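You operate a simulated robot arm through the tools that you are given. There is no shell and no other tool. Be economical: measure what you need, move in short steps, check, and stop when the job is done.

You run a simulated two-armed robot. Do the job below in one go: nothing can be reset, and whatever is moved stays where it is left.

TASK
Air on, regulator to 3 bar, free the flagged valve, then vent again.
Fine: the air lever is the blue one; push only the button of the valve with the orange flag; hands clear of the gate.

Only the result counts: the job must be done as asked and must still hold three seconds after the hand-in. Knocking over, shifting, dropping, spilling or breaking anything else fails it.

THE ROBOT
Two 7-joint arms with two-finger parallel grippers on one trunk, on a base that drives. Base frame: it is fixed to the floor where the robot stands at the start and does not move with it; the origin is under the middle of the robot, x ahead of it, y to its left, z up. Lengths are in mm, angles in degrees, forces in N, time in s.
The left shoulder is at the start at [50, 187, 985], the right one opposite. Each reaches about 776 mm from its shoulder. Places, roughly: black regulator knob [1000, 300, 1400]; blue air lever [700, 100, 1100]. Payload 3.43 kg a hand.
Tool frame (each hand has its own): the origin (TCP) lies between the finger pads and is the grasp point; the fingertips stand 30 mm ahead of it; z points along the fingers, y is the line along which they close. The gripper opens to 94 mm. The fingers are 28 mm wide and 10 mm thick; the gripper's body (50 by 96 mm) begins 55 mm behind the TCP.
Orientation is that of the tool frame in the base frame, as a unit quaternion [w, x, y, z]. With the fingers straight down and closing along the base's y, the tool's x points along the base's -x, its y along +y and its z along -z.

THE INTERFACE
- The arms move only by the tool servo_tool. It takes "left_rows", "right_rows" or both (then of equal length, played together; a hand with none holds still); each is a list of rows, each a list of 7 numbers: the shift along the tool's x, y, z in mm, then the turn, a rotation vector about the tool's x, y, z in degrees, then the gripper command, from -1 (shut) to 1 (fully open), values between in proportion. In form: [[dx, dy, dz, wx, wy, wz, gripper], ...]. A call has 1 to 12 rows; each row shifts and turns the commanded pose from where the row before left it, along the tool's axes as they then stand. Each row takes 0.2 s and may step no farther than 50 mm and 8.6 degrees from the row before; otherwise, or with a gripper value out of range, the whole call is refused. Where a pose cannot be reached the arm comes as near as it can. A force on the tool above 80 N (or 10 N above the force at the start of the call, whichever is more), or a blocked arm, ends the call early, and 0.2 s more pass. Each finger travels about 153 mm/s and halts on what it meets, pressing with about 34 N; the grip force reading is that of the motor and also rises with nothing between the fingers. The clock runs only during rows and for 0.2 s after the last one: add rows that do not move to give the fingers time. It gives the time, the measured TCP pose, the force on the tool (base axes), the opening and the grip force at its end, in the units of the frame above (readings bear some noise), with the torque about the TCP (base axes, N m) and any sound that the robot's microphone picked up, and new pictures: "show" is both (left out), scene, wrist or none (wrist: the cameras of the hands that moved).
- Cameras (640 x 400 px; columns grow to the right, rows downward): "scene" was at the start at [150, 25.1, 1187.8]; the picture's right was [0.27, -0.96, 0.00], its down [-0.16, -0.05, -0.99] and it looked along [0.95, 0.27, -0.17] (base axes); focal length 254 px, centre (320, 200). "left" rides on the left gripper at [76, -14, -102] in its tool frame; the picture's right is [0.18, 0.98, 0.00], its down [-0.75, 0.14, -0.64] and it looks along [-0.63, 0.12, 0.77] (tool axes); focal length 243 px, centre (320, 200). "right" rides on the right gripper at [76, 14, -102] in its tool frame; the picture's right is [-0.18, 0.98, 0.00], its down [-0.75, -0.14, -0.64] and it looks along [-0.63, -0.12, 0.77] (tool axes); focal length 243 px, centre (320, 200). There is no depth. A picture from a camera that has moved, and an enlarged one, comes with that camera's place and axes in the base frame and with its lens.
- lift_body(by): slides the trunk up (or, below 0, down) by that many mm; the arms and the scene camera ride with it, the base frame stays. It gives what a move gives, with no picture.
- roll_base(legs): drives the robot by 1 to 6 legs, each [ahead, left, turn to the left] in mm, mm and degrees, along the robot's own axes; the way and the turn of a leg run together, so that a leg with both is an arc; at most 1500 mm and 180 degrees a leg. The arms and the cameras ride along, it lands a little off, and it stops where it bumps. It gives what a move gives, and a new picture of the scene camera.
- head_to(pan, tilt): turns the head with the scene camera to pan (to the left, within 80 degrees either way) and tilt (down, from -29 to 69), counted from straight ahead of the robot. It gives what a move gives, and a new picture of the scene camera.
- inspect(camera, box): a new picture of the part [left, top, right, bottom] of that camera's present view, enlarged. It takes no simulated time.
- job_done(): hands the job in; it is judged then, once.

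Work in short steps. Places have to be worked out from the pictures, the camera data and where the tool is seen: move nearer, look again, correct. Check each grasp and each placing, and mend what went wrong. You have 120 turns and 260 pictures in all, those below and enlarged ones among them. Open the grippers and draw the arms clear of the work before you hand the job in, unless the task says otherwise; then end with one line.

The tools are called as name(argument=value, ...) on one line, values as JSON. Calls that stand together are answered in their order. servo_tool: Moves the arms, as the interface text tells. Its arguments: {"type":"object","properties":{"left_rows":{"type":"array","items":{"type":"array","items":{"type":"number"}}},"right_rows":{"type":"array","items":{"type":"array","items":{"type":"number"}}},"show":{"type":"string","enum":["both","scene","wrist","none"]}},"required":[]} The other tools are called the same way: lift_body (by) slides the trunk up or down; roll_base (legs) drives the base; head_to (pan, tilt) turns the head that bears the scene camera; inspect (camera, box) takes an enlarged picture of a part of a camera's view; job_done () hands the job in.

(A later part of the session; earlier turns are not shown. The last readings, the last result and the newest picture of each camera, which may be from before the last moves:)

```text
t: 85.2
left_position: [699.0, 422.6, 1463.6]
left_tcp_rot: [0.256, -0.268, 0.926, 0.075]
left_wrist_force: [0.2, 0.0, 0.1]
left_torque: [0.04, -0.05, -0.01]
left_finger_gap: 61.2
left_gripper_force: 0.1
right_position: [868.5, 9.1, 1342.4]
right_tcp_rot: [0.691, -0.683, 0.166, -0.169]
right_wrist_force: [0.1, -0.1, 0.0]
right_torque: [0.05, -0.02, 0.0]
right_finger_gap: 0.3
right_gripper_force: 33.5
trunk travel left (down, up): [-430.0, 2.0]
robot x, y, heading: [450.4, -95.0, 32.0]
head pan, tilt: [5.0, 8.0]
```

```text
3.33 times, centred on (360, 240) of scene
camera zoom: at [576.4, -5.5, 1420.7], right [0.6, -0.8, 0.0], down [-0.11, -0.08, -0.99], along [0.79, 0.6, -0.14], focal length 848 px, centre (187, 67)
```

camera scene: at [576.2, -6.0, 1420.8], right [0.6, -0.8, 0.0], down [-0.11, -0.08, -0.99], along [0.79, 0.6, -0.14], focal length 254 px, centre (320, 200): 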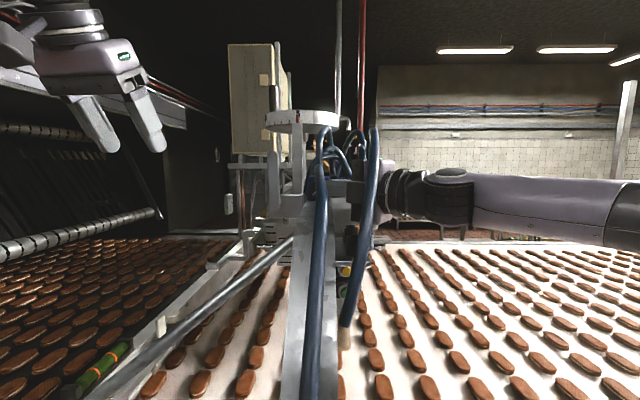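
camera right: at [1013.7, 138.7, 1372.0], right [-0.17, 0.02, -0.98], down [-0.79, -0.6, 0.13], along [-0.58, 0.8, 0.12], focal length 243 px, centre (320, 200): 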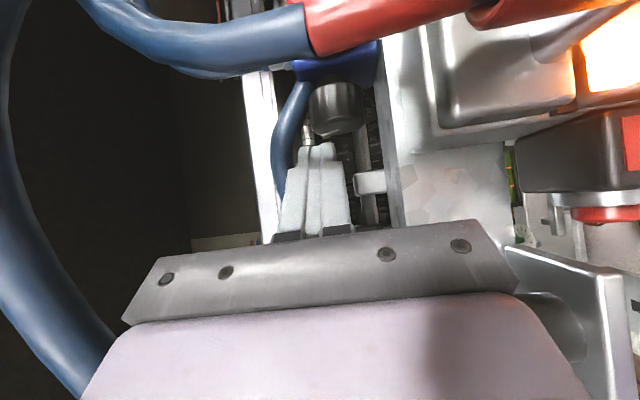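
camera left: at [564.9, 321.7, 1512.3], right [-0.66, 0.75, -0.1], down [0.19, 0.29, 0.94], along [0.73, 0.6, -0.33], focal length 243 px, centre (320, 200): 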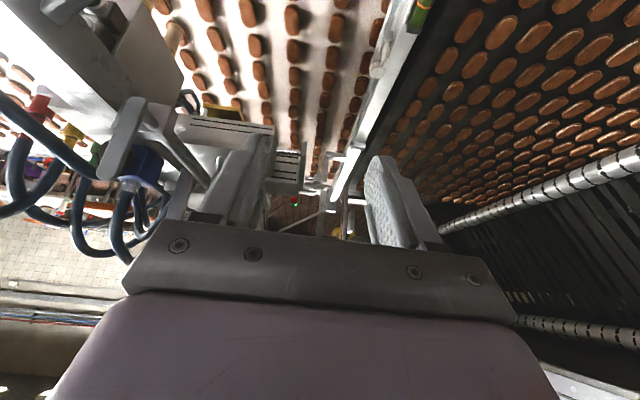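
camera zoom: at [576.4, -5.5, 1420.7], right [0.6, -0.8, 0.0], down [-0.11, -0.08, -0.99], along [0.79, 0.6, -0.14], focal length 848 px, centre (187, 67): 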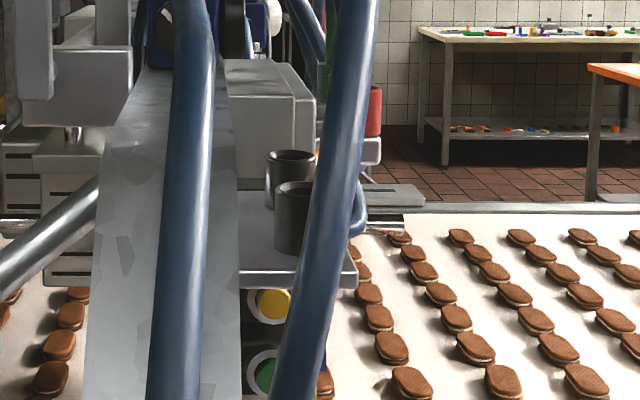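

A shelf with two cups sits just above the red button (underside ≈1293), so I must come in low from the right: button ≈ (n 912, t 313, z 1279). I stage the hand to the right at z≈1276 with 55° yaw.

servo_tool(right_rows=[[9.3, 22, 37, 0, 0, 0, -1], [9.3, 22, 37, 0, 0, 0, -1], [9.3, 22, 37, 0, 0, 0, -1], [0, 0, 0, 0, -8, 0, -1], [0, 0, 0, 0, -8, 0, -1], [0, 0, 0, 0, -8, 0, -1], [0, 0, 0, 0, 0, 0, -1]])

```text
t: 86.8
left_position: [699.6, 422.6, 1464.1]
left_tcp_rot: [0.257, -0.267, 0.926, 0.074]
left_wrist_force: [1.0, 0.1, 0.1]
left_torque: [-0.04, 0.02, 0.02]
left_finger_gap: 60.9
left_gripper_force: 0.1
right_position: [935.5, 57.4, 1326.6]
right_tcp_rot: [0.715, -0.698, 0.044, 0.0]
right_wrist_force: [0.8, -0.5, -0.4]
right_torque: [0.06, 0.03, 0.02]
right_finger_gap: 0.0
right_gripper_force: 32.8
right hand out of reach, approached as far as the arm can: row 2, 3, 4, 5, 6
trunk travel left (down, up): [-430.0, 2.0]
robot x, y, heading: [453.0, -93.7, 32.4]
head pan, tilt: [5.0, 8.0]
camera scene: at [576.0, -5.7, 1420.8], right [0.6, -0.8, 0.0], down [-0.11, -0.08, -0.99], along [0.79, 0.6, -0.14], focal length 254 px, centre (320, 200)
camera right: at [1003.4, -49.7, 1303.7], right [-0.24, 0.04, -0.97], down [-0.78, -0.6, 0.17], along [-0.57, 0.8, 0.17], focal length 243 px, centre (320, 200)
```

scene: 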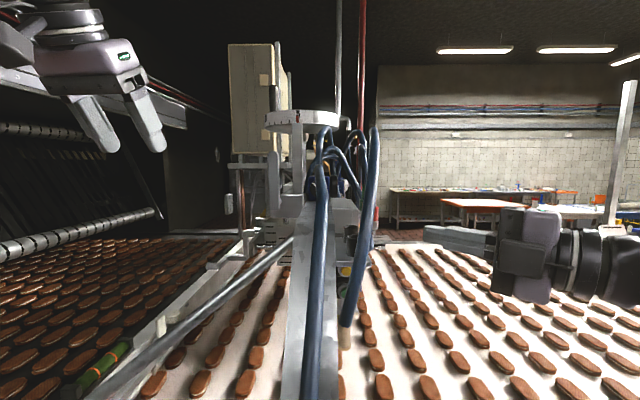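
right: 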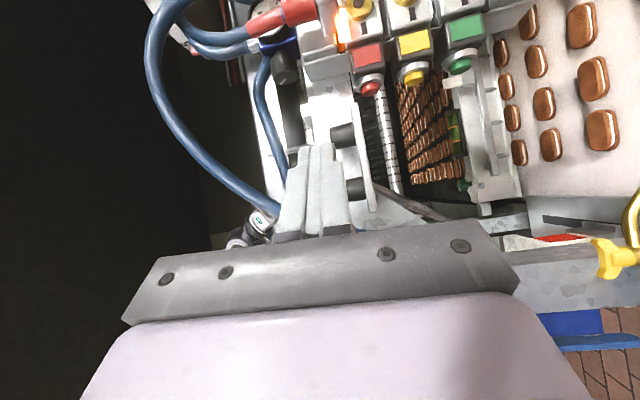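

The arm is limited going lower here; I lower the trunk 50 mm instead.

lift_body(by=-55)

servo_tool(right_rows=[[0, 0, 0, 0, 0, -2, -1], [0, 0, 10, 0, 0, -1.5, -1], [0, 0, 10, 0, 0, 0, -1], [0, 0, 0, 0, 0, 0, -1]], show="wrist")

inspect(camera="right", box=[260, 0, 500, 200])

```text
t: 87.7
left_position: [697.5, 423.2, 1409.2]
left_tcp_rot: [0.256, -0.268, 0.926, 0.075]
left_wrist_force: [-0.3, 0.8, -0.2]
left_torque: [-0.03, -0.03, -0.04]
left_finger_gap: 61.0
left_gripper_force: 0.0
right_position: [934.3, 57.4, 1270.6]
right_tcp_rot: [0.715, -0.697, 0.044, -0.001]
right_wrist_force: [-0.3, -0.7, -0.6]
right_torque: [-0.01, 0.01, 0.0]
right_finger_gap: 0.0
right_gripper_force: 32.9
trunk travel left (down, up): [-375.0, 57.0]
robot x, y, heading: [451.6, -95.5, 32.0]
head pan, tilt: [5.0, 8.0]
```

```text
t: 88.7
left_position: [698.7, 421.8, 1409.6]
left_tcp_rot: [0.258, -0.267, 0.926, 0.074]
left_wrist_force: [0.9, 0.2, 0.0]
left_torque: [0.0, 0.05, 0.02]
left_finger_gap: 61.0
left_gripper_force: 0.0
right_position: [931.5, 77.0, 1287.3]
right_tcp_rot: [0.714, -0.7, 0.024, -0.021]
right_wrist_force: [0.1, -0.3, -0.1]
right_torque: [0.01, 0.02, -0.02]
right_finger_gap: 0.0
right_gripper_force: 33.4
right hand out of reach, approached as far as the arm can: row 1, 2
trunk travel left (down, up): [-375.0, 57.0]
robot x, y, heading: [454.3, -90.9, 32.2]
head pan, tilt: [5.0, 8.0]
camera right: at [1001.5, -31.1, 1270.6], right [-0.19, 0.03, -0.98], down [-0.79, -0.59, 0.13], along [-0.58, 0.8, 0.14], focal length 243 px, centre (320, 200)
```

right: 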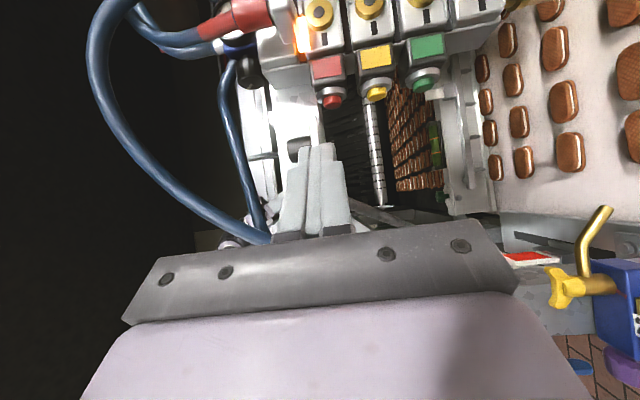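

```text
2.00 times, centred on (380, 100) of right
camera zoom: at [1001.5, -31.1, 1270.6], right [-0.19, 0.03, -0.98], down [-0.79, -0.59, 0.13], along [-0.58, 0.8, 0.14], focal length 485 px, centre (200, 400)
```

zoom: 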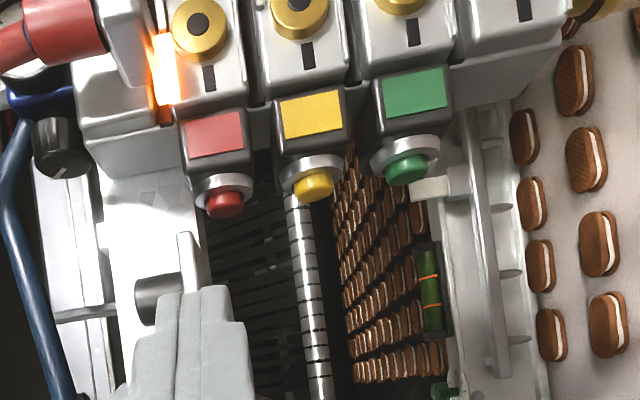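

Button confirmed at ≈(n 909, t 313, z 1279). I lower the trunk 12 mm more and advance under the shelf edge to just short of the button.

lift_body(by=-12)

servo_tool(right_rows=[[-10, 0, 33, 0, 0, 0, -1], [-10, 0, 33, 0, 0, 0, -1], [0, 0, 0, 0, 0, 0, -1]], show="wrist")

inspect(camera="right", box=[240, 20, 440, 180])

```text
t: 89.3
left_position: [698.1, 423.3, 1397.3]
left_tcp_rot: [0.257, -0.266, 0.926, 0.074]
left_wrist_force: [0.3, 0.9, 0.2]
left_torque: [-0.01, -0.01, -0.01]
left_finger_gap: 61.0
left_gripper_force: 0.1
right_position: [931.2, 74.9, 1275.7]
right_tcp_rot: [0.714, -0.7, 0.024, -0.021]
right_wrist_force: [0.1, -0.5, 0.3]
right_torque: [-0.01, 0.0, 0.01]
right_finger_gap: 0.0
right_gripper_force: 33.3
trunk travel left (down, up): [-363.0, 69.0]
robot x, y, heading: [452.2, -91.1, 32.2]
head pan, tilt: [5.0, 8.0]
```

```text
t: 90.1
left_position: [699.3, 422.0, 1398.0]
left_tcp_rot: [0.256, -0.267, 0.926, 0.074]
left_wrist_force: [-0.1, 0.5, -0.2]
left_torque: [0.0, 0.0, 0.01]
left_finger_gap: 61.1
left_gripper_force: 0.2
right_position: [917.6, 142.8, 1276.6]
right_tcp_rot: [0.714, -0.7, 0.024, -0.022]
right_wrist_force: [0.7, -1.3, -0.4]
right_torque: [0.0, -0.04, 0.02]
right_finger_gap: 0.0
right_gripper_force: 33.7
trunk travel left (down, up): [-363.0, 69.0]
robot x, y, heading: [452.9, -93.9, 32.3]
head pan, tilt: [5.0, 8.0]
camera right: at [986.5, 36.2, 1260.1], right [-0.19, 0.03, -0.98], down [-0.79, -0.59, 0.13], along [-0.58, 0.8, 0.14], focal length 243 px, centre (320, 200)
```

right: 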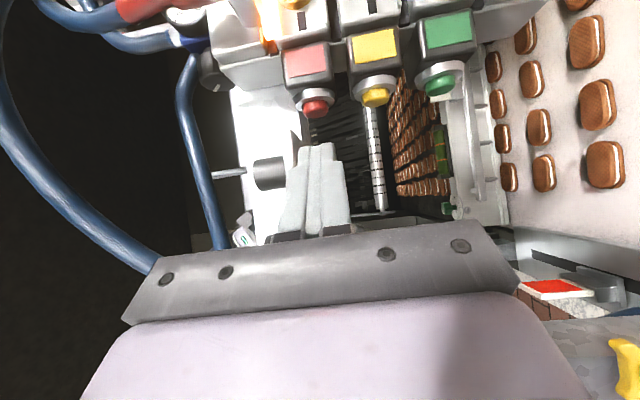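

```text
2.50 times, centred on (340, 100) of right
camera zoom: at [986.5, 36.2, 1260.1], right [-0.19, 0.03, -0.98], down [-0.79, -0.59, 0.13], along [-0.58, 0.8, 0.14], focal length 606 px, centre (270, 450)
```

zoom: 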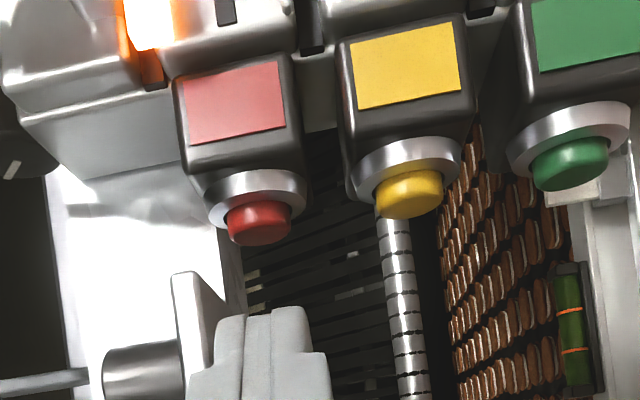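

Fingers are just below the shelf edge, aimed well. I move to about 10 mm in front of the red button.

servo_tool(right_rows=[[-6, 1.5, 17, 0, 0, 0, -1], [-6, 1, 17, 0, 0, 0, -1], [0, 0, 0, 0, 0, 0, -1]], show="wrist")

inspect(camera="right", box=[240, 60, 400, 180])

```text
t: 90.9
left_position: [697.9, 422.7, 1398.2]
left_tcp_rot: [0.257, -0.267, 0.926, 0.074]
left_wrist_force: [0.3, 0.1, -0.2]
left_torque: [-0.02, 0.06, 0.01]
left_finger_gap: 61.2
left_gripper_force: 0.1
right_position: [905.3, 178.3, 1275.6]
right_tcp_rot: [0.713, -0.7, 0.024, -0.02]
right_wrist_force: [-0.4, 0.2, -0.4]
right_torque: [-0.03, 0.01, -0.01]
right_finger_gap: 0.1
right_gripper_force: 33.0
trunk travel left (down, up): [-363.0, 69.0]
robot x, y, heading: [449.3, -94.3, 32.0]
head pan, tilt: [5.0, 8.0]
camera right: at [976.2, 70.9, 1258.9], right [-0.19, 0.03, -0.98], down [-0.79, -0.59, 0.13], along [-0.58, 0.8, 0.14], focal length 243 px, centre (320, 200)
```

right: 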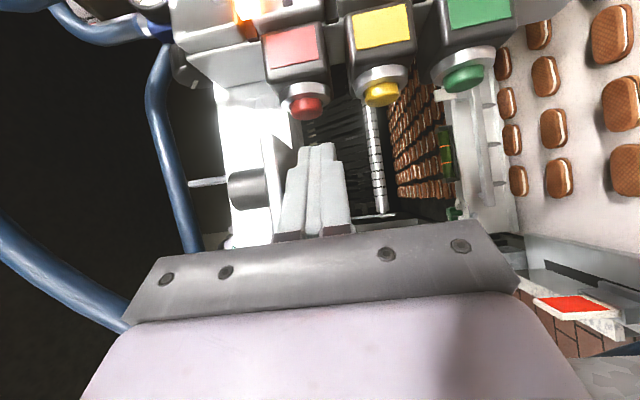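

```text
3.33 times, centred on (320, 120) of right
camera zoom: at [976.2, 70.9, 1258.9], right [-0.19, 0.03, -0.98], down [-0.79, -0.59, 0.13], along [-0.58, 0.8, 0.14], focal length 809 px, centre (320, 467)
```

zoom: 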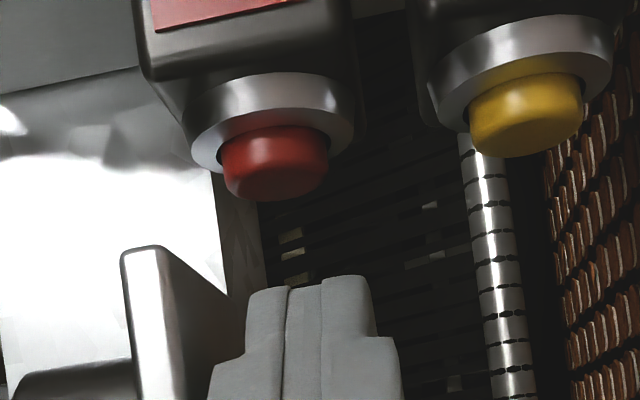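

Tip is ~13 mm short of the button, 5 mm low relative to its centre. I raise 2 mm, press in 24 mm with compliance, hold, and withdraw the same way.

servo_tool(right_rows=[[6, -2, 4.2, 0, 0, 0, -1], [6, 0, 4.2, 0, 0, 0, -1], [4, 0, 2.8, 0, 0, 0, -1], [4, 0, 2.8, 0, 0, 0, -1], [0, 0, 0, 0, 0, 0, -1], [-10, 0, -7, 0, 0, 0, -1], [-10, 2, -7, 0, 0, 0, -1], [6, 0, -17, 0, 0, 0, -1], [8, 0, -25, 0, 0, 0, -1], [10, 0, -33, 0, 0, 0, -1], [0, 0, -33, 0, 0, 0, -1], [0, 0, 0, 0, 0, 0, -1]], show="both")

inspect(camera="right", box=[200, 0, 480, 180])

```text
t: 93.5
left_position: [698.7, 423.5, 1397.1]
left_tcp_rot: [0.257, -0.267, 0.926, 0.074]
left_wrist_force: [0.2, -1.1, -0.8]
left_torque: [-0.03, 0.02, -0.01]
left_finger_gap: 61.2
left_gripper_force: 0.2
right_position: [923.2, 69.0, 1272.9]
right_tcp_rot: [0.713, -0.7, 0.025, -0.021]
right_wrist_force: [-0.2, 0.2, 0.3]
right_torque: [0.01, 0.0, 0.0]
right_finger_gap: 0.0
right_gripper_force: 33.2
trunk travel left (down, up): [-363.0, 69.0]
robot x, y, heading: [451.1, -93.9, 32.0]
head pan, tilt: [5.0, 8.0]
camera scene: at [576.2, -5.3, 1353.7], right [0.6, -0.8, 0.0], down [-0.11, -0.08, -0.99], along [0.79, 0.6, -0.14], focal length 254 px, centre (320, 200)
camera right: at [993.5, -37.9, 1255.8], right [-0.19, 0.03, -0.98], down [-0.79, -0.6, 0.13], along [-0.58, 0.8, 0.14], focal length 243 px, centre (320, 200)
```

scene: 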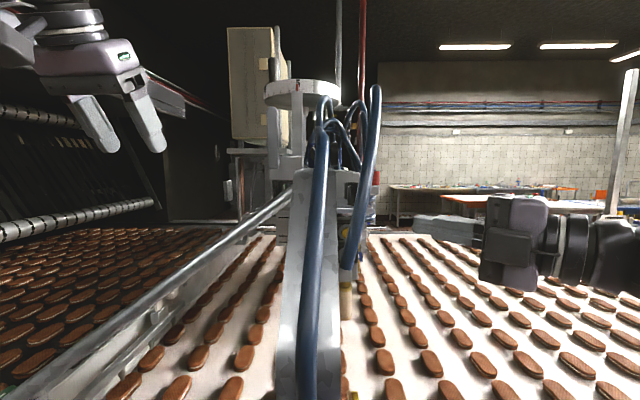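
right: 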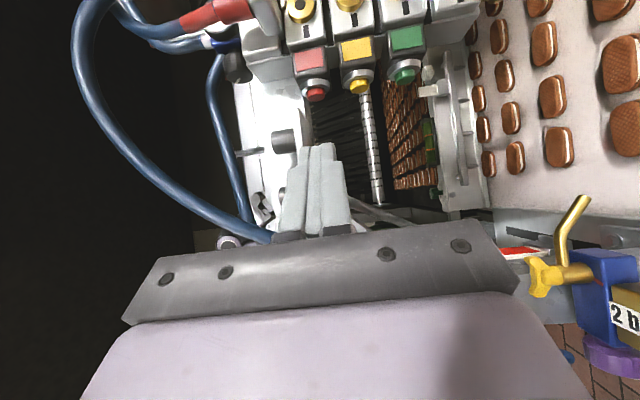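

```text
2.22 times, centred on (340, 90) of right
camera zoom: at [993.5, -37.9, 1255.8], right [-0.19, 0.03, -0.98], down [-0.79, -0.6, 0.13], along [-0.58, 0.8, 0.14], focal length 539 px, centre (276, 444)
```

zoom: 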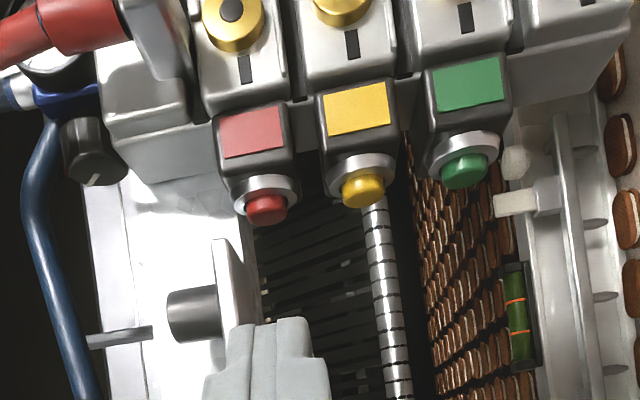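

The flag is gone and the button is clear. Before venting I glance at the gauge, then back the base off to reach the lever.

inspect(camera="right", box=[180, 0, 280, 60])

roll_base(legs=[[-290, 0, 0]])

servo_tool(right_rows=[[0, 0, 0, 0, 8, 0, -1], [0, 0, 0, 0, 8, 0, -1], [0, 0, 0, 0, 8, 0, -1], [0, 0, 0, 0, 8, 0, -1], [0, 0, 0, 0, 8, 0, -1], [0, 0, 0, 0, 8, 0, -1], [0, 0, 0, 0, 6.7, 0, -1], [0, 30, 0, 0, 0, 0, -1], [0, 30, 0, 0, 0, 0, -1], [0, 0, 0, 0, 0, 0, -1]])

```text
6.40 times, centred on (230, 30) of right
camera zoom: at [993.5, -37.9, 1255.8], right [-0.19, 0.03, -0.98], down [-0.79, -0.6, 0.13], along [-0.58, 0.8, 0.14], focal length 1553 px, centre (896, 1288)
```

zoom: 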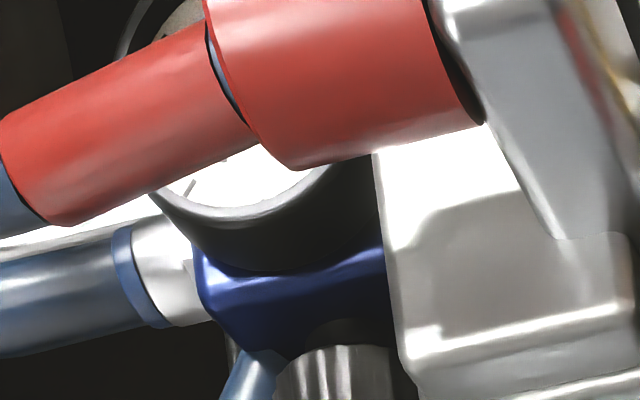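

```text
t: 95.5
left_position: [452.3, 267.9, 1397.0]
left_tcp_rot: [0.257, -0.267, 0.926, 0.074]
left_wrist_force: [-0.3, -1.6, -0.1]
left_torque: [0.02, -0.01, -0.02]
left_finger_gap: 61.1
left_gripper_force: 0.1
right_position: [676.8, -86.5, 1272.9]
right_tcp_rot: [0.714, -0.7, 0.025, -0.021]
right_wrist_force: [-0.5, -0.1, -0.1]
right_torque: [0.0, -0.01, -0.02]
right_finger_gap: 0.0
right_gripper_force: 32.9
trunk travel left (down, up): [-363.0, 69.0]
robot x, y, heading: [202.7, -248.0, 32.2]
head pan, tilt: [5.0, 8.0]
camera scene: at [328.8, -161.4, 1353.9], right [0.6, -0.8, 0.0], down [-0.11, -0.08, -0.99], along [0.79, 0.6, -0.14], focal length 254 px, centre (320, 200)
```

scene: 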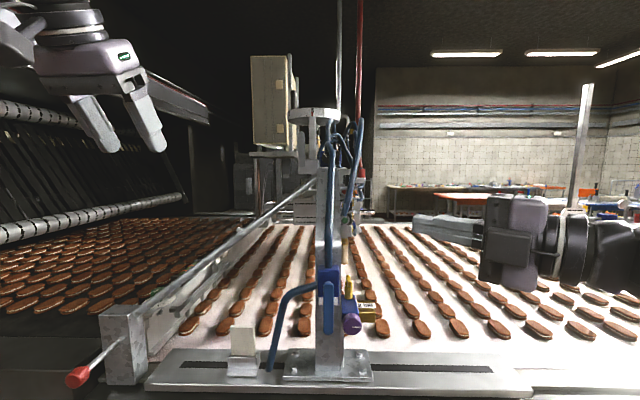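

```text
t: 97.7
left_position: [452.1, 267.4, 1396.5]
left_tcp_rot: [0.257, -0.267, 0.926, 0.073]
left_wrist_force: [0.3, 0.0, -0.5]
left_torque: [0.0, 0.02, 0.01]
left_finger_gap: 61.2
left_gripper_force: 0.0
right_position: [677.1, -85.0, 1210.9]
right_tcp_rot: [0.623, -0.612, 0.35, -0.34]
right_wrist_force: [1.6, 0.3, -0.5]
right_torque: [0.01, -0.02, -0.04]
right_finger_gap: 0.0
right_gripper_force: 32.8
trunk travel left (down, up): [-363.0, 69.0]
robot x, y, heading: [203.1, -246.6, 32.0]
head pan, tilt: [5.0, 8.0]
camera scene: at [329.2, -161.3, 1353.8], right [0.6, -0.8, 0.0], down [-0.11, -0.08, -0.99], along [0.79, 0.6, -0.14], focal length 254 px, centre (320, 200)
camera right: at [630.2, -203.7, 1195.7], right [-0.1, 0.18, -0.98], down [-0.94, 0.3, 0.15], along [0.32, 0.94, 0.14], focal length 243 px, centre (320, 200)
```

scene: 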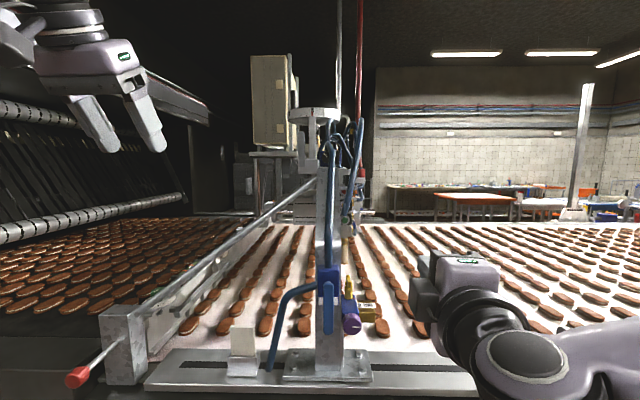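
right: 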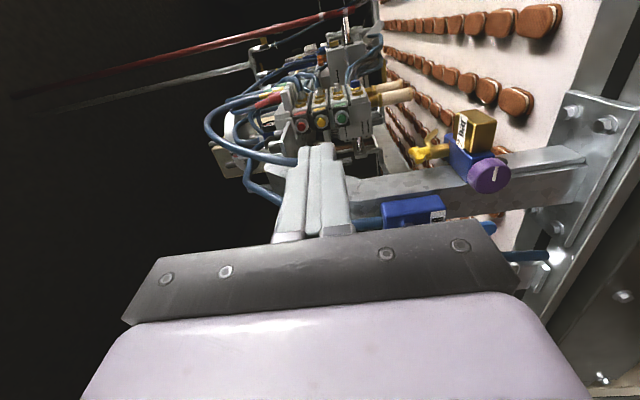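

While the air is still on I verify gauge and lever from here.

inspect(camera="right", box=[230, 75, 310, 135])

inspect(camera="scene", box=[270, 240, 390, 360])

```text
6.67 times, centred on (270, 105) of right
camera zoom: at [630.2, -203.7, 1195.7], right [-0.1, 0.18, -0.98], down [-0.94, 0.3, 0.15], along [0.32, 0.94, 0.14], focal length 1618 px, centre (653, 833)
```

zoom: 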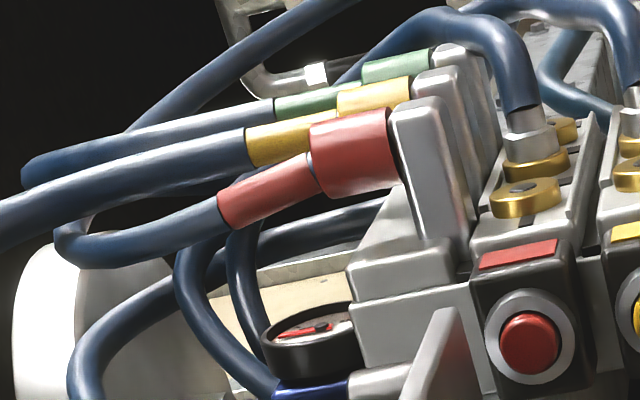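

```text
3.33 times, centred on (330, 300) of scene
camera zoom: at [329.2, -161.3, 1353.8], right [0.6, -0.8, 0.0], down [-0.11, -0.08, -0.99], along [0.79, 0.6, -0.14], focal length 848 px, centre (287, -133)
```

zoom: 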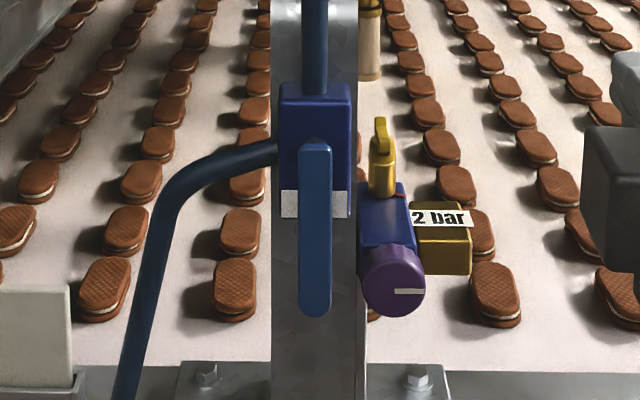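

Gauge unchanged and flag gone. Now the lever: I bring the right hand in front and to the left of the hanging handle (t≈262, z≈1079).

servo_tool(right_rows=[[-34, 26.4, 0, 0, 0, 0, -1], [-34, 26.4, 0, 0, 0, 0, -1], [-34, 26.4, 0, 0, 0, 0, -1], [-34, 26.4, 0, 0, 0, 0, -1], [-34, 26.4, 0, 0, 0, 0, -1], [0, 0, 15, 0, 0, 0, -1], [0, 0, 0, 0, 0, 0, -1]])

inspect(camera="scene", box=[270, 240, 390, 360])

```text
t: 99.3
left_position: [450.7, 267.2, 1397.7]
left_tcp_rot: [0.257, -0.267, 0.926, 0.074]
left_wrist_force: [-0.7, 0.1, -0.9]
left_torque: [0.0, 0.03, 0.01]
left_finger_gap: 61.1
left_gripper_force: 0.0
right_position: [615.9, 65.6, 1090.3]
right_tcp_rot: [0.62, -0.602, 0.368, -0.343]
right_wrist_force: [0.5, -1.0, 0.0]
right_torque: [-0.03, 0.02, -0.01]
right_finger_gap: 0.1
right_gripper_force: 33.1
trunk travel left (down, up): [-363.0, 69.0]
robot x, y, heading: [203.1, -245.1, 32.2]
head pan, tilt: [5.0, 8.0]
camera scene: at [329.2, -161.0, 1353.8], right [0.6, -0.8, 0.0], down [-0.11, -0.08, -0.99], along [0.79, 0.6, -0.14], focal length 254 px, centre (320, 200)
camera right: at [564.8, -52.5, 1072.1], right [-0.11, 0.2, -0.97], down [-0.93, 0.33, 0.17], along [0.36, 0.92, 0.15], focal length 243 px, centre (320, 200)
```

scene: 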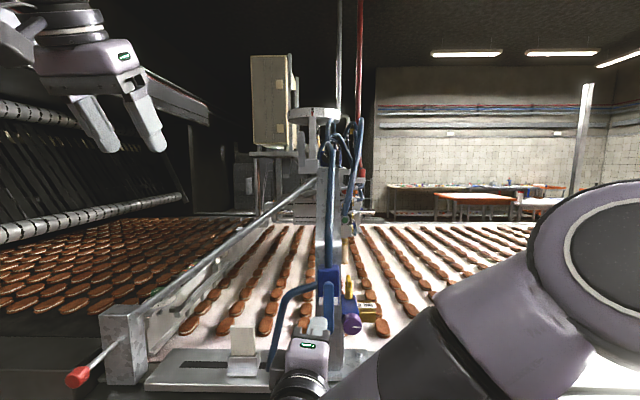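
right: 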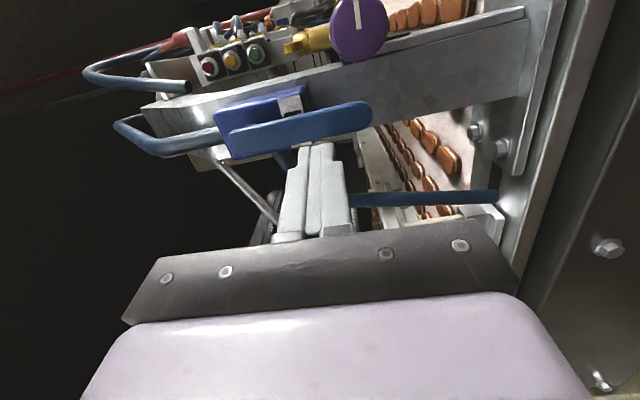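

```text
3.33 times, centred on (330, 300) of scene
camera zoom: at [329.2, -161.0, 1353.8], right [0.6, -0.8, 0.0], down [-0.11, -0.08, -0.99], along [0.79, 0.6, -0.14], focal length 848 px, centre (287, -133)
```

zoom: 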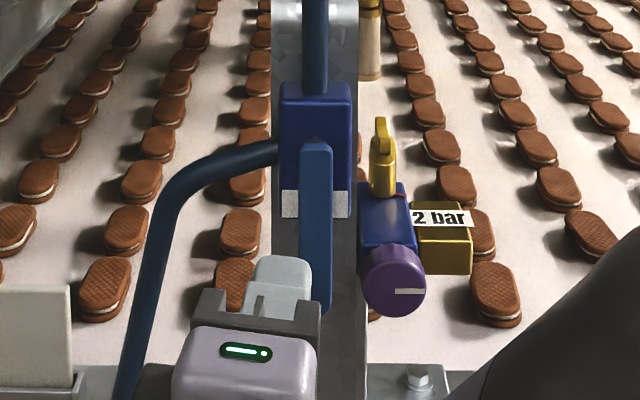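

I shift 13 mm left and 10 down, then advance so the fingertips lie beside the handle on its left.

servo_tool(right_rows=[[-13, 10, -5, 0, 0, 0, -1], [0, 0, 22, 0, 0, 0, -1], [0, 0, 20, 0, 0, 0, -1], [0, 0, 0, 0, 0, 0, -1]])

inspect(camera="scene", box=[270, 240, 390, 360])

```text
t: 100.0
left_position: [441.0, 258.1, 1403.1]
left_tcp_rot: [0.261, -0.267, 0.925, 0.076]
left_wrist_force: [0.8, 1.0, 0.5]
left_torque: [0.05, 0.0, -0.01]
left_finger_gap: 61.1
left_gripper_force: 0.0
right_position: [632.7, 66.0, 1097.9]
right_tcp_rot: [0.62, -0.585, 0.394, -0.344]
right_wrist_force: [-44.3, -38.5, 19.7]
right_torque: [0.22, -0.39, -0.2]
right_finger_gap: 0.0
right_gripper_force: 32.7
trunk travel left (down, up): [-363.0, 69.0]
robot x, y, heading: [202.7, -249.9, 32.3]
head pan, tilt: [5.0, 8.0]
stopped in row 3 (right hand): the force on the tool passed its limit at 98 N (the readings are from after the stop); the commanded pose is now the measured one
camera scene: at [318.6, -169.7, 1355.9], right [0.6, -0.8, 0.0], down [-0.1, -0.08, -0.99], along [0.79, 0.6, -0.13], focal length 254 px, centre (320, 200)
camera right: at [576.8, -47.7, 1077.0], right [-0.12, 0.24, -0.96], down [-0.91, 0.37, 0.2], along [0.4, 0.9, 0.17], focal length 243 px, centre (320, 200)
```

scene: 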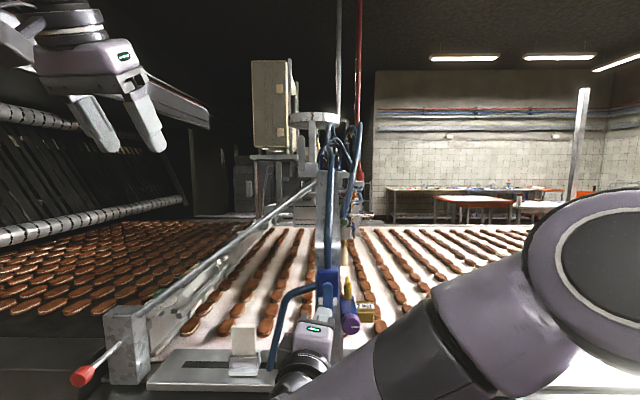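
right: 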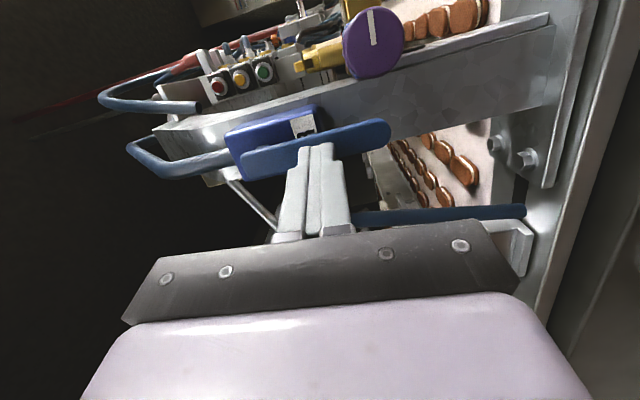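

```text
3.33 times, centred on (330, 300) of scene
camera zoom: at [318.6, -169.7, 1355.9], right [0.6, -0.8, 0.0], down [-0.1, -0.08, -0.99], along [0.79, 0.6, -0.13], focal length 848 px, centre (287, -133)
```

zoom: 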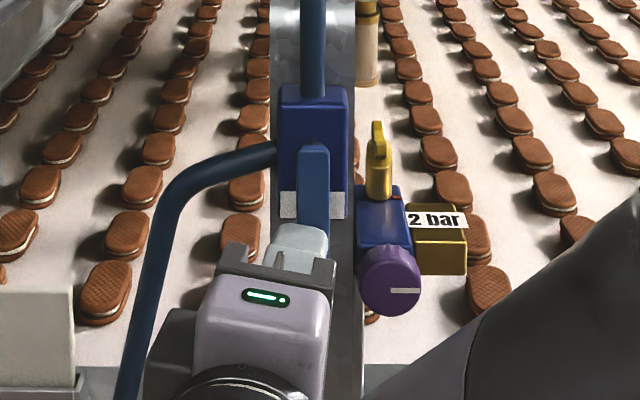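

The tips met the handle's front (n≈602), being too far right. I back off 35 mm, fix the yaw and shift left, then check.

servo_tool(right_rows=[[0, 0, -20, 0, 0, 0, -1], [0, 0, -20, 0, -5, 0, -1], [-12, 9, 0, 0, 0, 0, -1], [-12, 9, 0, 0, 0, 0, -1], [0, 0, 0, 0, 0, 0, -1]])

```text
t: 101.4
left_position: [451.5, 266.3, 1397.0]
left_tcp_rot: [0.258, -0.267, 0.926, 0.074]
left_wrist_force: [0.0, -0.6, 0.3]
left_torque: [0.0, -0.03, 0.01]
left_finger_gap: 61.2
left_gripper_force: 0.0
right_position: [636.6, 58.9, 1098.5]
right_tcp_rot: [0.628, -0.573, 0.415, -0.323]
right_wrist_force: [-0.5, -0.8, 0.3]
right_torque: [-0.03, 0.01, -0.04]
right_finger_gap: 0.1
right_gripper_force: 33.1
trunk travel left (down, up): [-363.0, 69.0]
robot x, y, heading: [201.7, -246.1, 32.0]
head pan, tilt: [5.0, 8.0]
stopped in row 5 (right hand): the arm was blocked; the commanded pose is now the measured one
camera scene: at [328.4, -162.1, 1353.8], right [0.6, -0.8, 0.0], down [-0.11, -0.08, -0.99], along [0.79, 0.6, -0.14], focal length 254 px, centre (320, 200)
camera right: at [578.5, -53.4, 1072.8], right [-0.15, 0.29, -0.94], down [-0.9, 0.35, 0.26], along [0.41, 0.89, 0.21], focal length 243 px, centre (320, 200)
```

scene: 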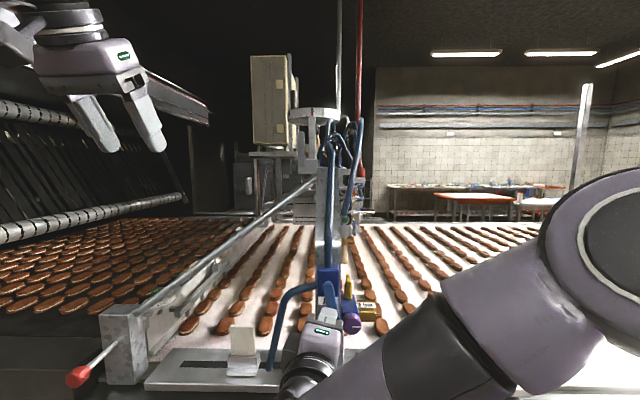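
right: 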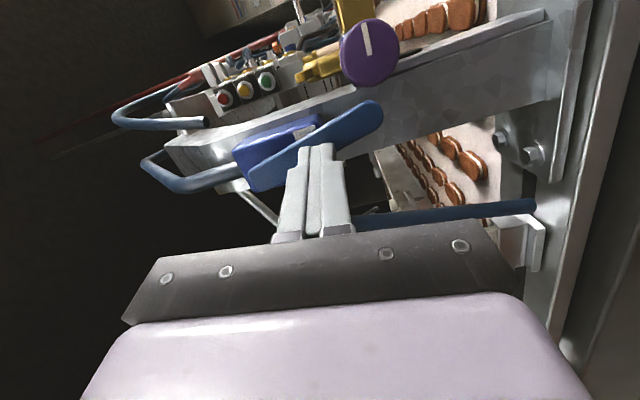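

The right arm is at its limit reaching that far left. I back off 60 mm and sidestep the base left 110 mm to give it room.

roll_base(legs=[[-60, 0, 0], [0, 110, 0]])

servo_tool(right_rows=[[15, 0, -15, 0, 0, 0, -1], [20, 0, 0, 0, 3, -3, -1], [20, 0, 0, 0, 3, -2, -1], [0, 0, 0, 0, 0, 0, -1]])

inspect(camera="scene", box=[280, 210, 440, 350])

```text
t: 103.6
left_position: [343.6, 327.8, 1397.0]
left_tcp_rot: [0.258, -0.266, 0.926, 0.073]
left_wrist_force: [0.4, 0.1, 1.1]
left_torque: [-0.01, -0.01, 0.0]
left_finger_gap: 61.2
left_gripper_force: 0.1
right_position: [527.8, 118.9, 1099.1]
right_tcp_rot: [0.629, -0.574, 0.414, -0.323]
right_wrist_force: [0.0, 0.0, -0.2]
right_torque: [0.0, -0.01, -0.03]
right_finger_gap: 0.0
right_gripper_force: 33.2
trunk travel left (down, up): [-363.0, 69.0]
robot x, y, heading: [92.9, -190.9, 32.1]
head pan, tilt: [5.0, 8.0]
camera scene: at [219.1, -101.0, 1353.8], right [0.6, -0.8, 0.0], down [-0.11, -0.08, -0.99], along [0.79, 0.6, -0.14], focal length 254 px, centre (320, 200)
```

scene: 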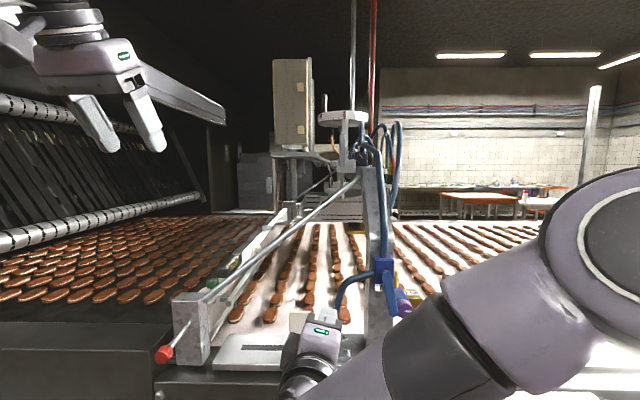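

```text
t: 104.6
left_position: [342.7, 327.4, 1396.9]
left_tcp_rot: [0.258, -0.268, 0.925, 0.075]
left_wrist_force: [0.5, -0.6, 0.7]
left_torque: [-0.01, -0.03, 0.01]
left_finger_gap: 60.9
left_gripper_force: 0.1
right_position: [542.1, 60.3, 1087.9]
right_tcp_rot: [0.586, -0.572, 0.431, -0.379]
right_wrist_force: [0.5, -0.9, 0.7]
right_torque: [-0.01, 0.02, 0.04]
right_finger_gap: 0.0
right_gripper_force: 33.1
trunk travel left (down, up): [-363.0, 69.0]
robot x, y, heading: [98.0, -187.4, 32.0]
head pan, tilt: [5.0, 8.0]
camera scene: at [219.4, -101.2, 1353.8], right [0.6, -0.8, 0.0], down [-0.11, -0.08, -0.99], along [0.79, 0.6, -0.14], focal length 254 px, centre (320, 200)
camera right: at [472.0, -46.2, 1070.8], right [-0.11, 0.23, -0.97], down [-0.85, 0.48, 0.21], along [0.51, 0.85, 0.14], focal length 243 px, centre (320, 200)
```

scene: 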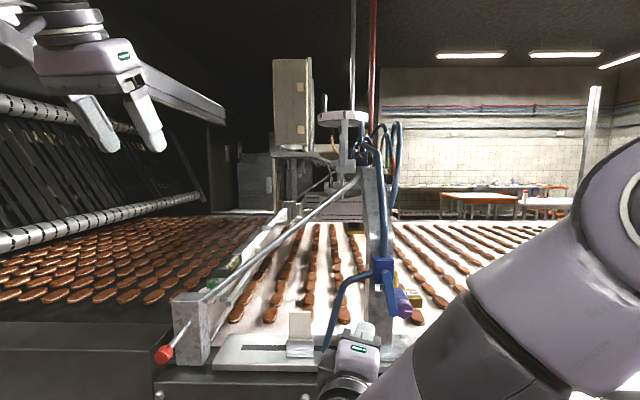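
right: 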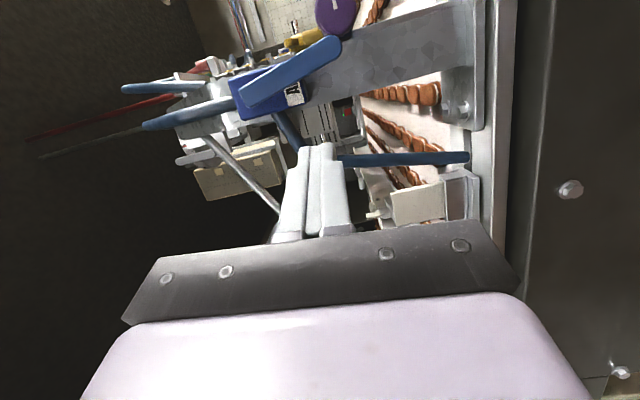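

```text
2.86 times, centred on (360, 280) of scene
camera zoom: at [219.4, -101.2, 1353.8], right [0.6, -0.8, 0.0], down [-0.11, -0.08, -0.99], along [0.79, 0.6, -0.14], focal length 727 px, centre (206, -29)
```

zoom: 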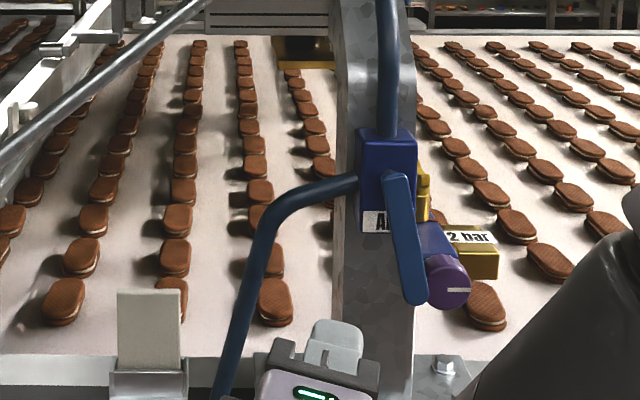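

The handle already swung ~17° back during that bump. I straighten the hand, drive 50 mm ahead and set the finger to the left of the handle.

roll_base(legs=[[50, 0, 0]])

servo_tool(right_rows=[[0, 0, 0, 0, -6, -2, -1], [0, 0, 0, 0, -6, -2, -1], [10, 12, 0, 0, 0, 0, -1], [10, 0, 0, 0, 0, 0, -1], [0, 0, 0, 0, 0, 0, -1]])

```text
t: 105.5
left_position: [385.1, 354.3, 1397.7]
left_tcp_rot: [0.257, -0.266, 0.926, 0.074]
left_wrist_force: [0.7, 0.4, -0.8]
left_torque: [0.01, 0.05, 0.02]
left_finger_gap: 61.0
left_gripper_force: 0.0
right_position: [585.0, 86.5, 1090.6]
right_tcp_rot: [0.587, -0.571, 0.431, -0.378]
right_wrist_force: [-0.4, -0.1, 0.1]
right_torque: [0.0, 0.01, -0.03]
right_finger_gap: 0.0
right_gripper_force: 33.0
trunk travel left (down, up): [-363.0, 69.0]
robot x, y, heading: [136.4, -161.0, 32.0]
head pan, tilt: [5.0, 8.0]
camera scene: at [262.3, -74.3, 1353.6], right [0.6, -0.8, 0.0], down [-0.11, -0.08, -0.99], along [0.79, 0.6, -0.14], focal length 254 px, centre (320, 200)
```

scene: 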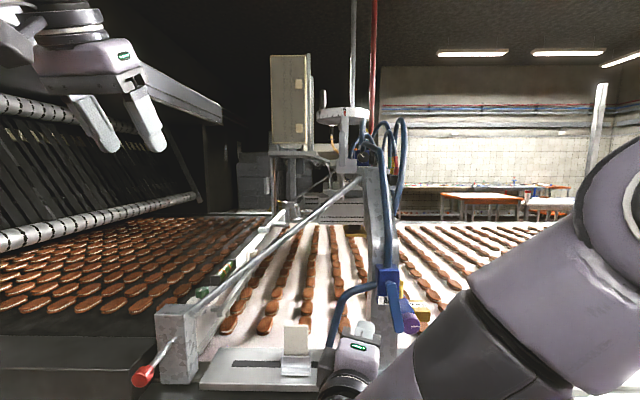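

```text
t: 106.7
left_position: [384.6, 352.6, 1397.4]
left_tcp_rot: [0.257, -0.268, 0.925, 0.074]
left_wrist_force: [-0.4, 0.4, 0.2]
left_torque: [0.0, -0.02, 0.0]
left_finger_gap: 61.2
left_gripper_force: 0.1
right_position: [595.9, 70.5, 1078.8]
right_tcp_rot: [-0.617, 0.622, -0.347, 0.336]
right_wrist_force: [-0.7, -0.1, 0.1]
right_torque: [0.0, 0.03, -0.02]
right_finger_gap: 0.0
right_gripper_force: 32.9
trunk travel left (down, up): [-363.0, 69.0]
robot x, y, heading: [135.3, -163.5, 32.2]
head pan, tilt: [5.0, 8.0]
camera scene: at [261.4, -74.8, 1353.8], right [0.6, -0.8, 0.0], down [-0.11, -0.08, -0.99], along [0.79, 0.6, -0.14], focal length 254 px, centre (320, 200)
camera right: at [549.5, -49.5, 1064.8], right [-0.12, 0.16, -0.98], down [-0.94, 0.3, 0.16], along [0.31, 0.94, 0.11], focal length 243 px, centre (320, 200)
```

scene: 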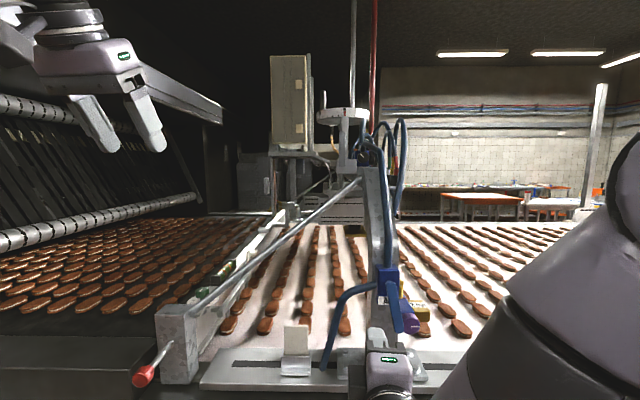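
right: 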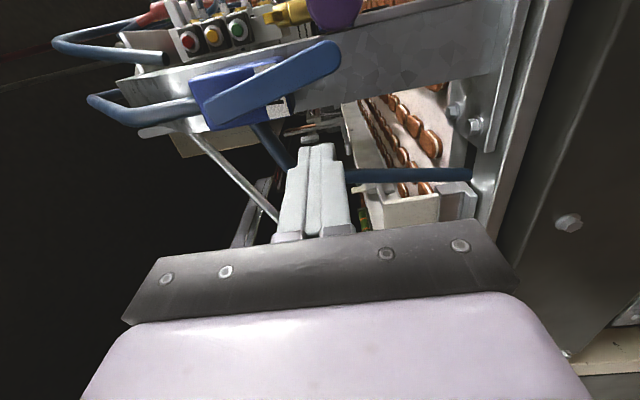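

Well placed (t 256, z 1079). I advance the tip to n≈620 and then push right and up along the arc.

servo_tool(right_rows=[[0, 2, 24, 0, 0, 0, -1], [0, 2, 24, 0, 0, 0, -1], [12, 0, 0, 0, 0, 0, -1], [12, 0, 0, 0, 0, 0, -1], [12, -1, 0, 0, 0, 0, -1], [12, -2, 0, 0, 0, 0, -1], [0, 0, 0, 0, 0, 0, -1]])

```text
t: 108.3
left_position: [384.3, 353.6, 1397.8]
left_tcp_rot: [0.258, -0.267, 0.926, 0.074]
left_wrist_force: [0.1, -0.1, -0.4]
left_torque: [0.02, 0.0, -0.02]
left_finger_gap: 61.1
left_gripper_force: 0.1
right_position: [661.0, 55.5, 1074.1]
right_tcp_rot: [-0.616, 0.622, -0.348, 0.336]
right_wrist_force: [-0.7, 1.0, -0.6]
right_torque: [-0.02, 0.03, -0.01]
right_finger_gap: 0.0
right_gripper_force: 33.0
trunk travel left (down, up): [-363.0, 69.0]
robot x, y, heading: [135.2, -160.5, 31.9]
head pan, tilt: [5.0, 8.0]
camera scene: at [261.4, -74.9, 1353.8], right [0.6, -0.8, 0.0], down [-0.11, -0.08, -0.99], along [0.79, 0.6, -0.14], focal length 254 px, centre (320, 200)
camera right: at [615.3, -64.4, 1062.2], right [-0.12, 0.16, -0.98], down [-0.94, 0.3, 0.16], along [0.32, 0.94, 0.11], focal length 243 px, centre (320, 200)
```

scene: 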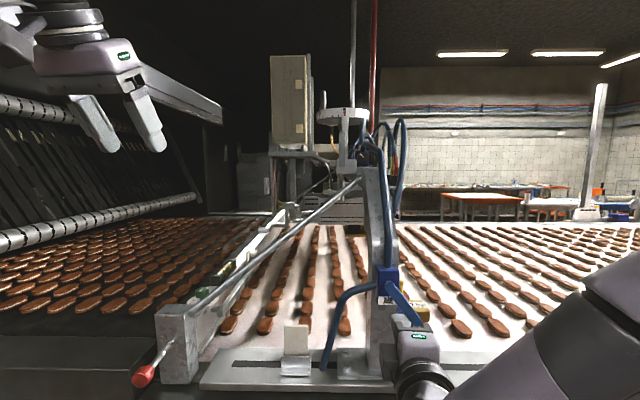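
right: 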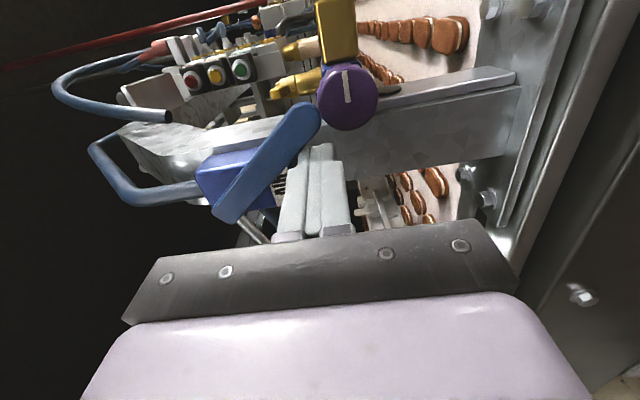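

The handle is at ~45°. I continue right and up to horizontal.

servo_tool(right_rows=[[9, -4, 0, 0, 0, 0, -1], [11, -7, 0, 0, 0, 0, -1], [11, -9, 0, 0, 0, 0, -1], [8, -11, 0, 0, 0, 0, -1], [5, -12, 0, 0, 0, 0, -1], [0, -6, 0, 0, 0, 0, -1], [0, -4, 0, 0, 0, 0, -1], [0, 0, 0, 0, 0, 0, -1]])

inspect(camera="scene", box=[340, 240, 460, 360])

```text
t: 110.1
left_position: [387.0, 355.2, 1395.1]
left_tcp_rot: [0.256, -0.267, 0.926, 0.074]
left_wrist_force: [-0.3, 0.3, -0.4]
left_torque: [-0.01, 0.0, 0.01]
left_finger_gap: 61.1
left_gripper_force: 0.2
right_position: [681.3, 22.8, 1119.9]
right_tcp_rot: [-0.608, 0.632, -0.348, 0.331]
right_wrist_force: [-9.3, 0.3, -35.5]
right_torque: [-0.72, 0.21, 0.13]
right_finger_gap: 0.0
right_gripper_force: 33.0
right hand out of reach, approached as far as the arm can: row 4
trunk travel left (down, up): [-363.0, 69.0]
robot x, y, heading: [133.4, -162.1, 31.9]
head pan, tilt: [5.0, 8.0]
camera scene: at [263.5, -73.6, 1353.1], right [0.6, -0.8, 0.0], down [-0.11, -0.09, -0.99], along [0.79, 0.6, -0.14], focal length 254 px, centre (320, 200)
camera right: at [636.5, -98.3, 1110.9], right [-0.14, 0.14, -0.98], down [-0.94, 0.29, 0.17], along [0.31, 0.95, 0.09], focal length 243 px, centre (320, 200)
```

scene: 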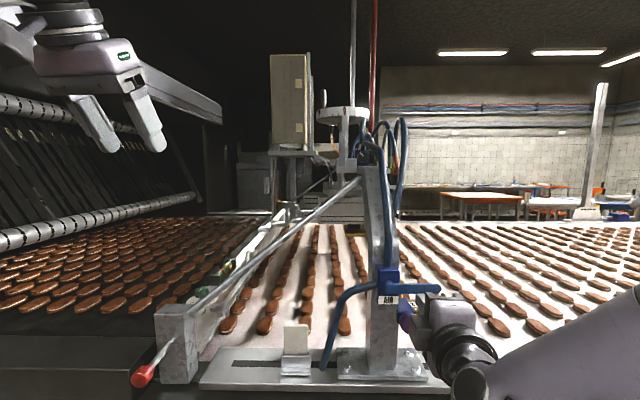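
right: 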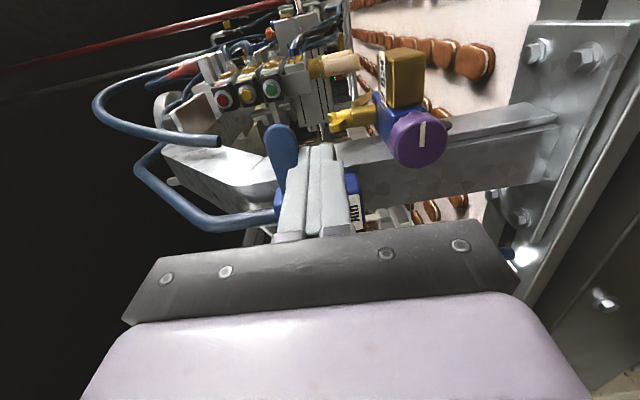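

```text
3.33 times, centred on (400, 300) of scene
camera zoom: at [263.5, -73.6, 1353.1], right [0.6, -0.8, 0.0], down [-0.11, -0.09, -0.99], along [0.79, 0.6, -0.14], focal length 848 px, centre (53, -133)
```

zoom: 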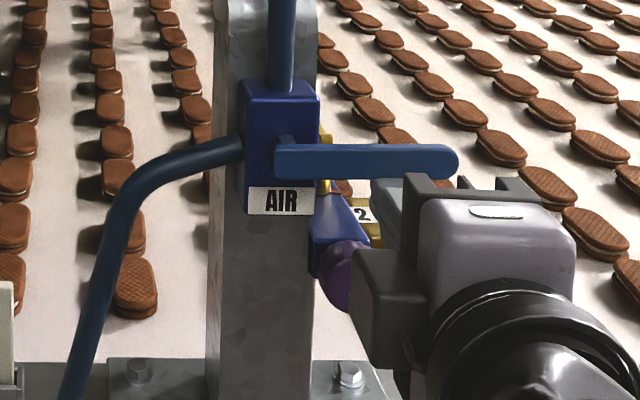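

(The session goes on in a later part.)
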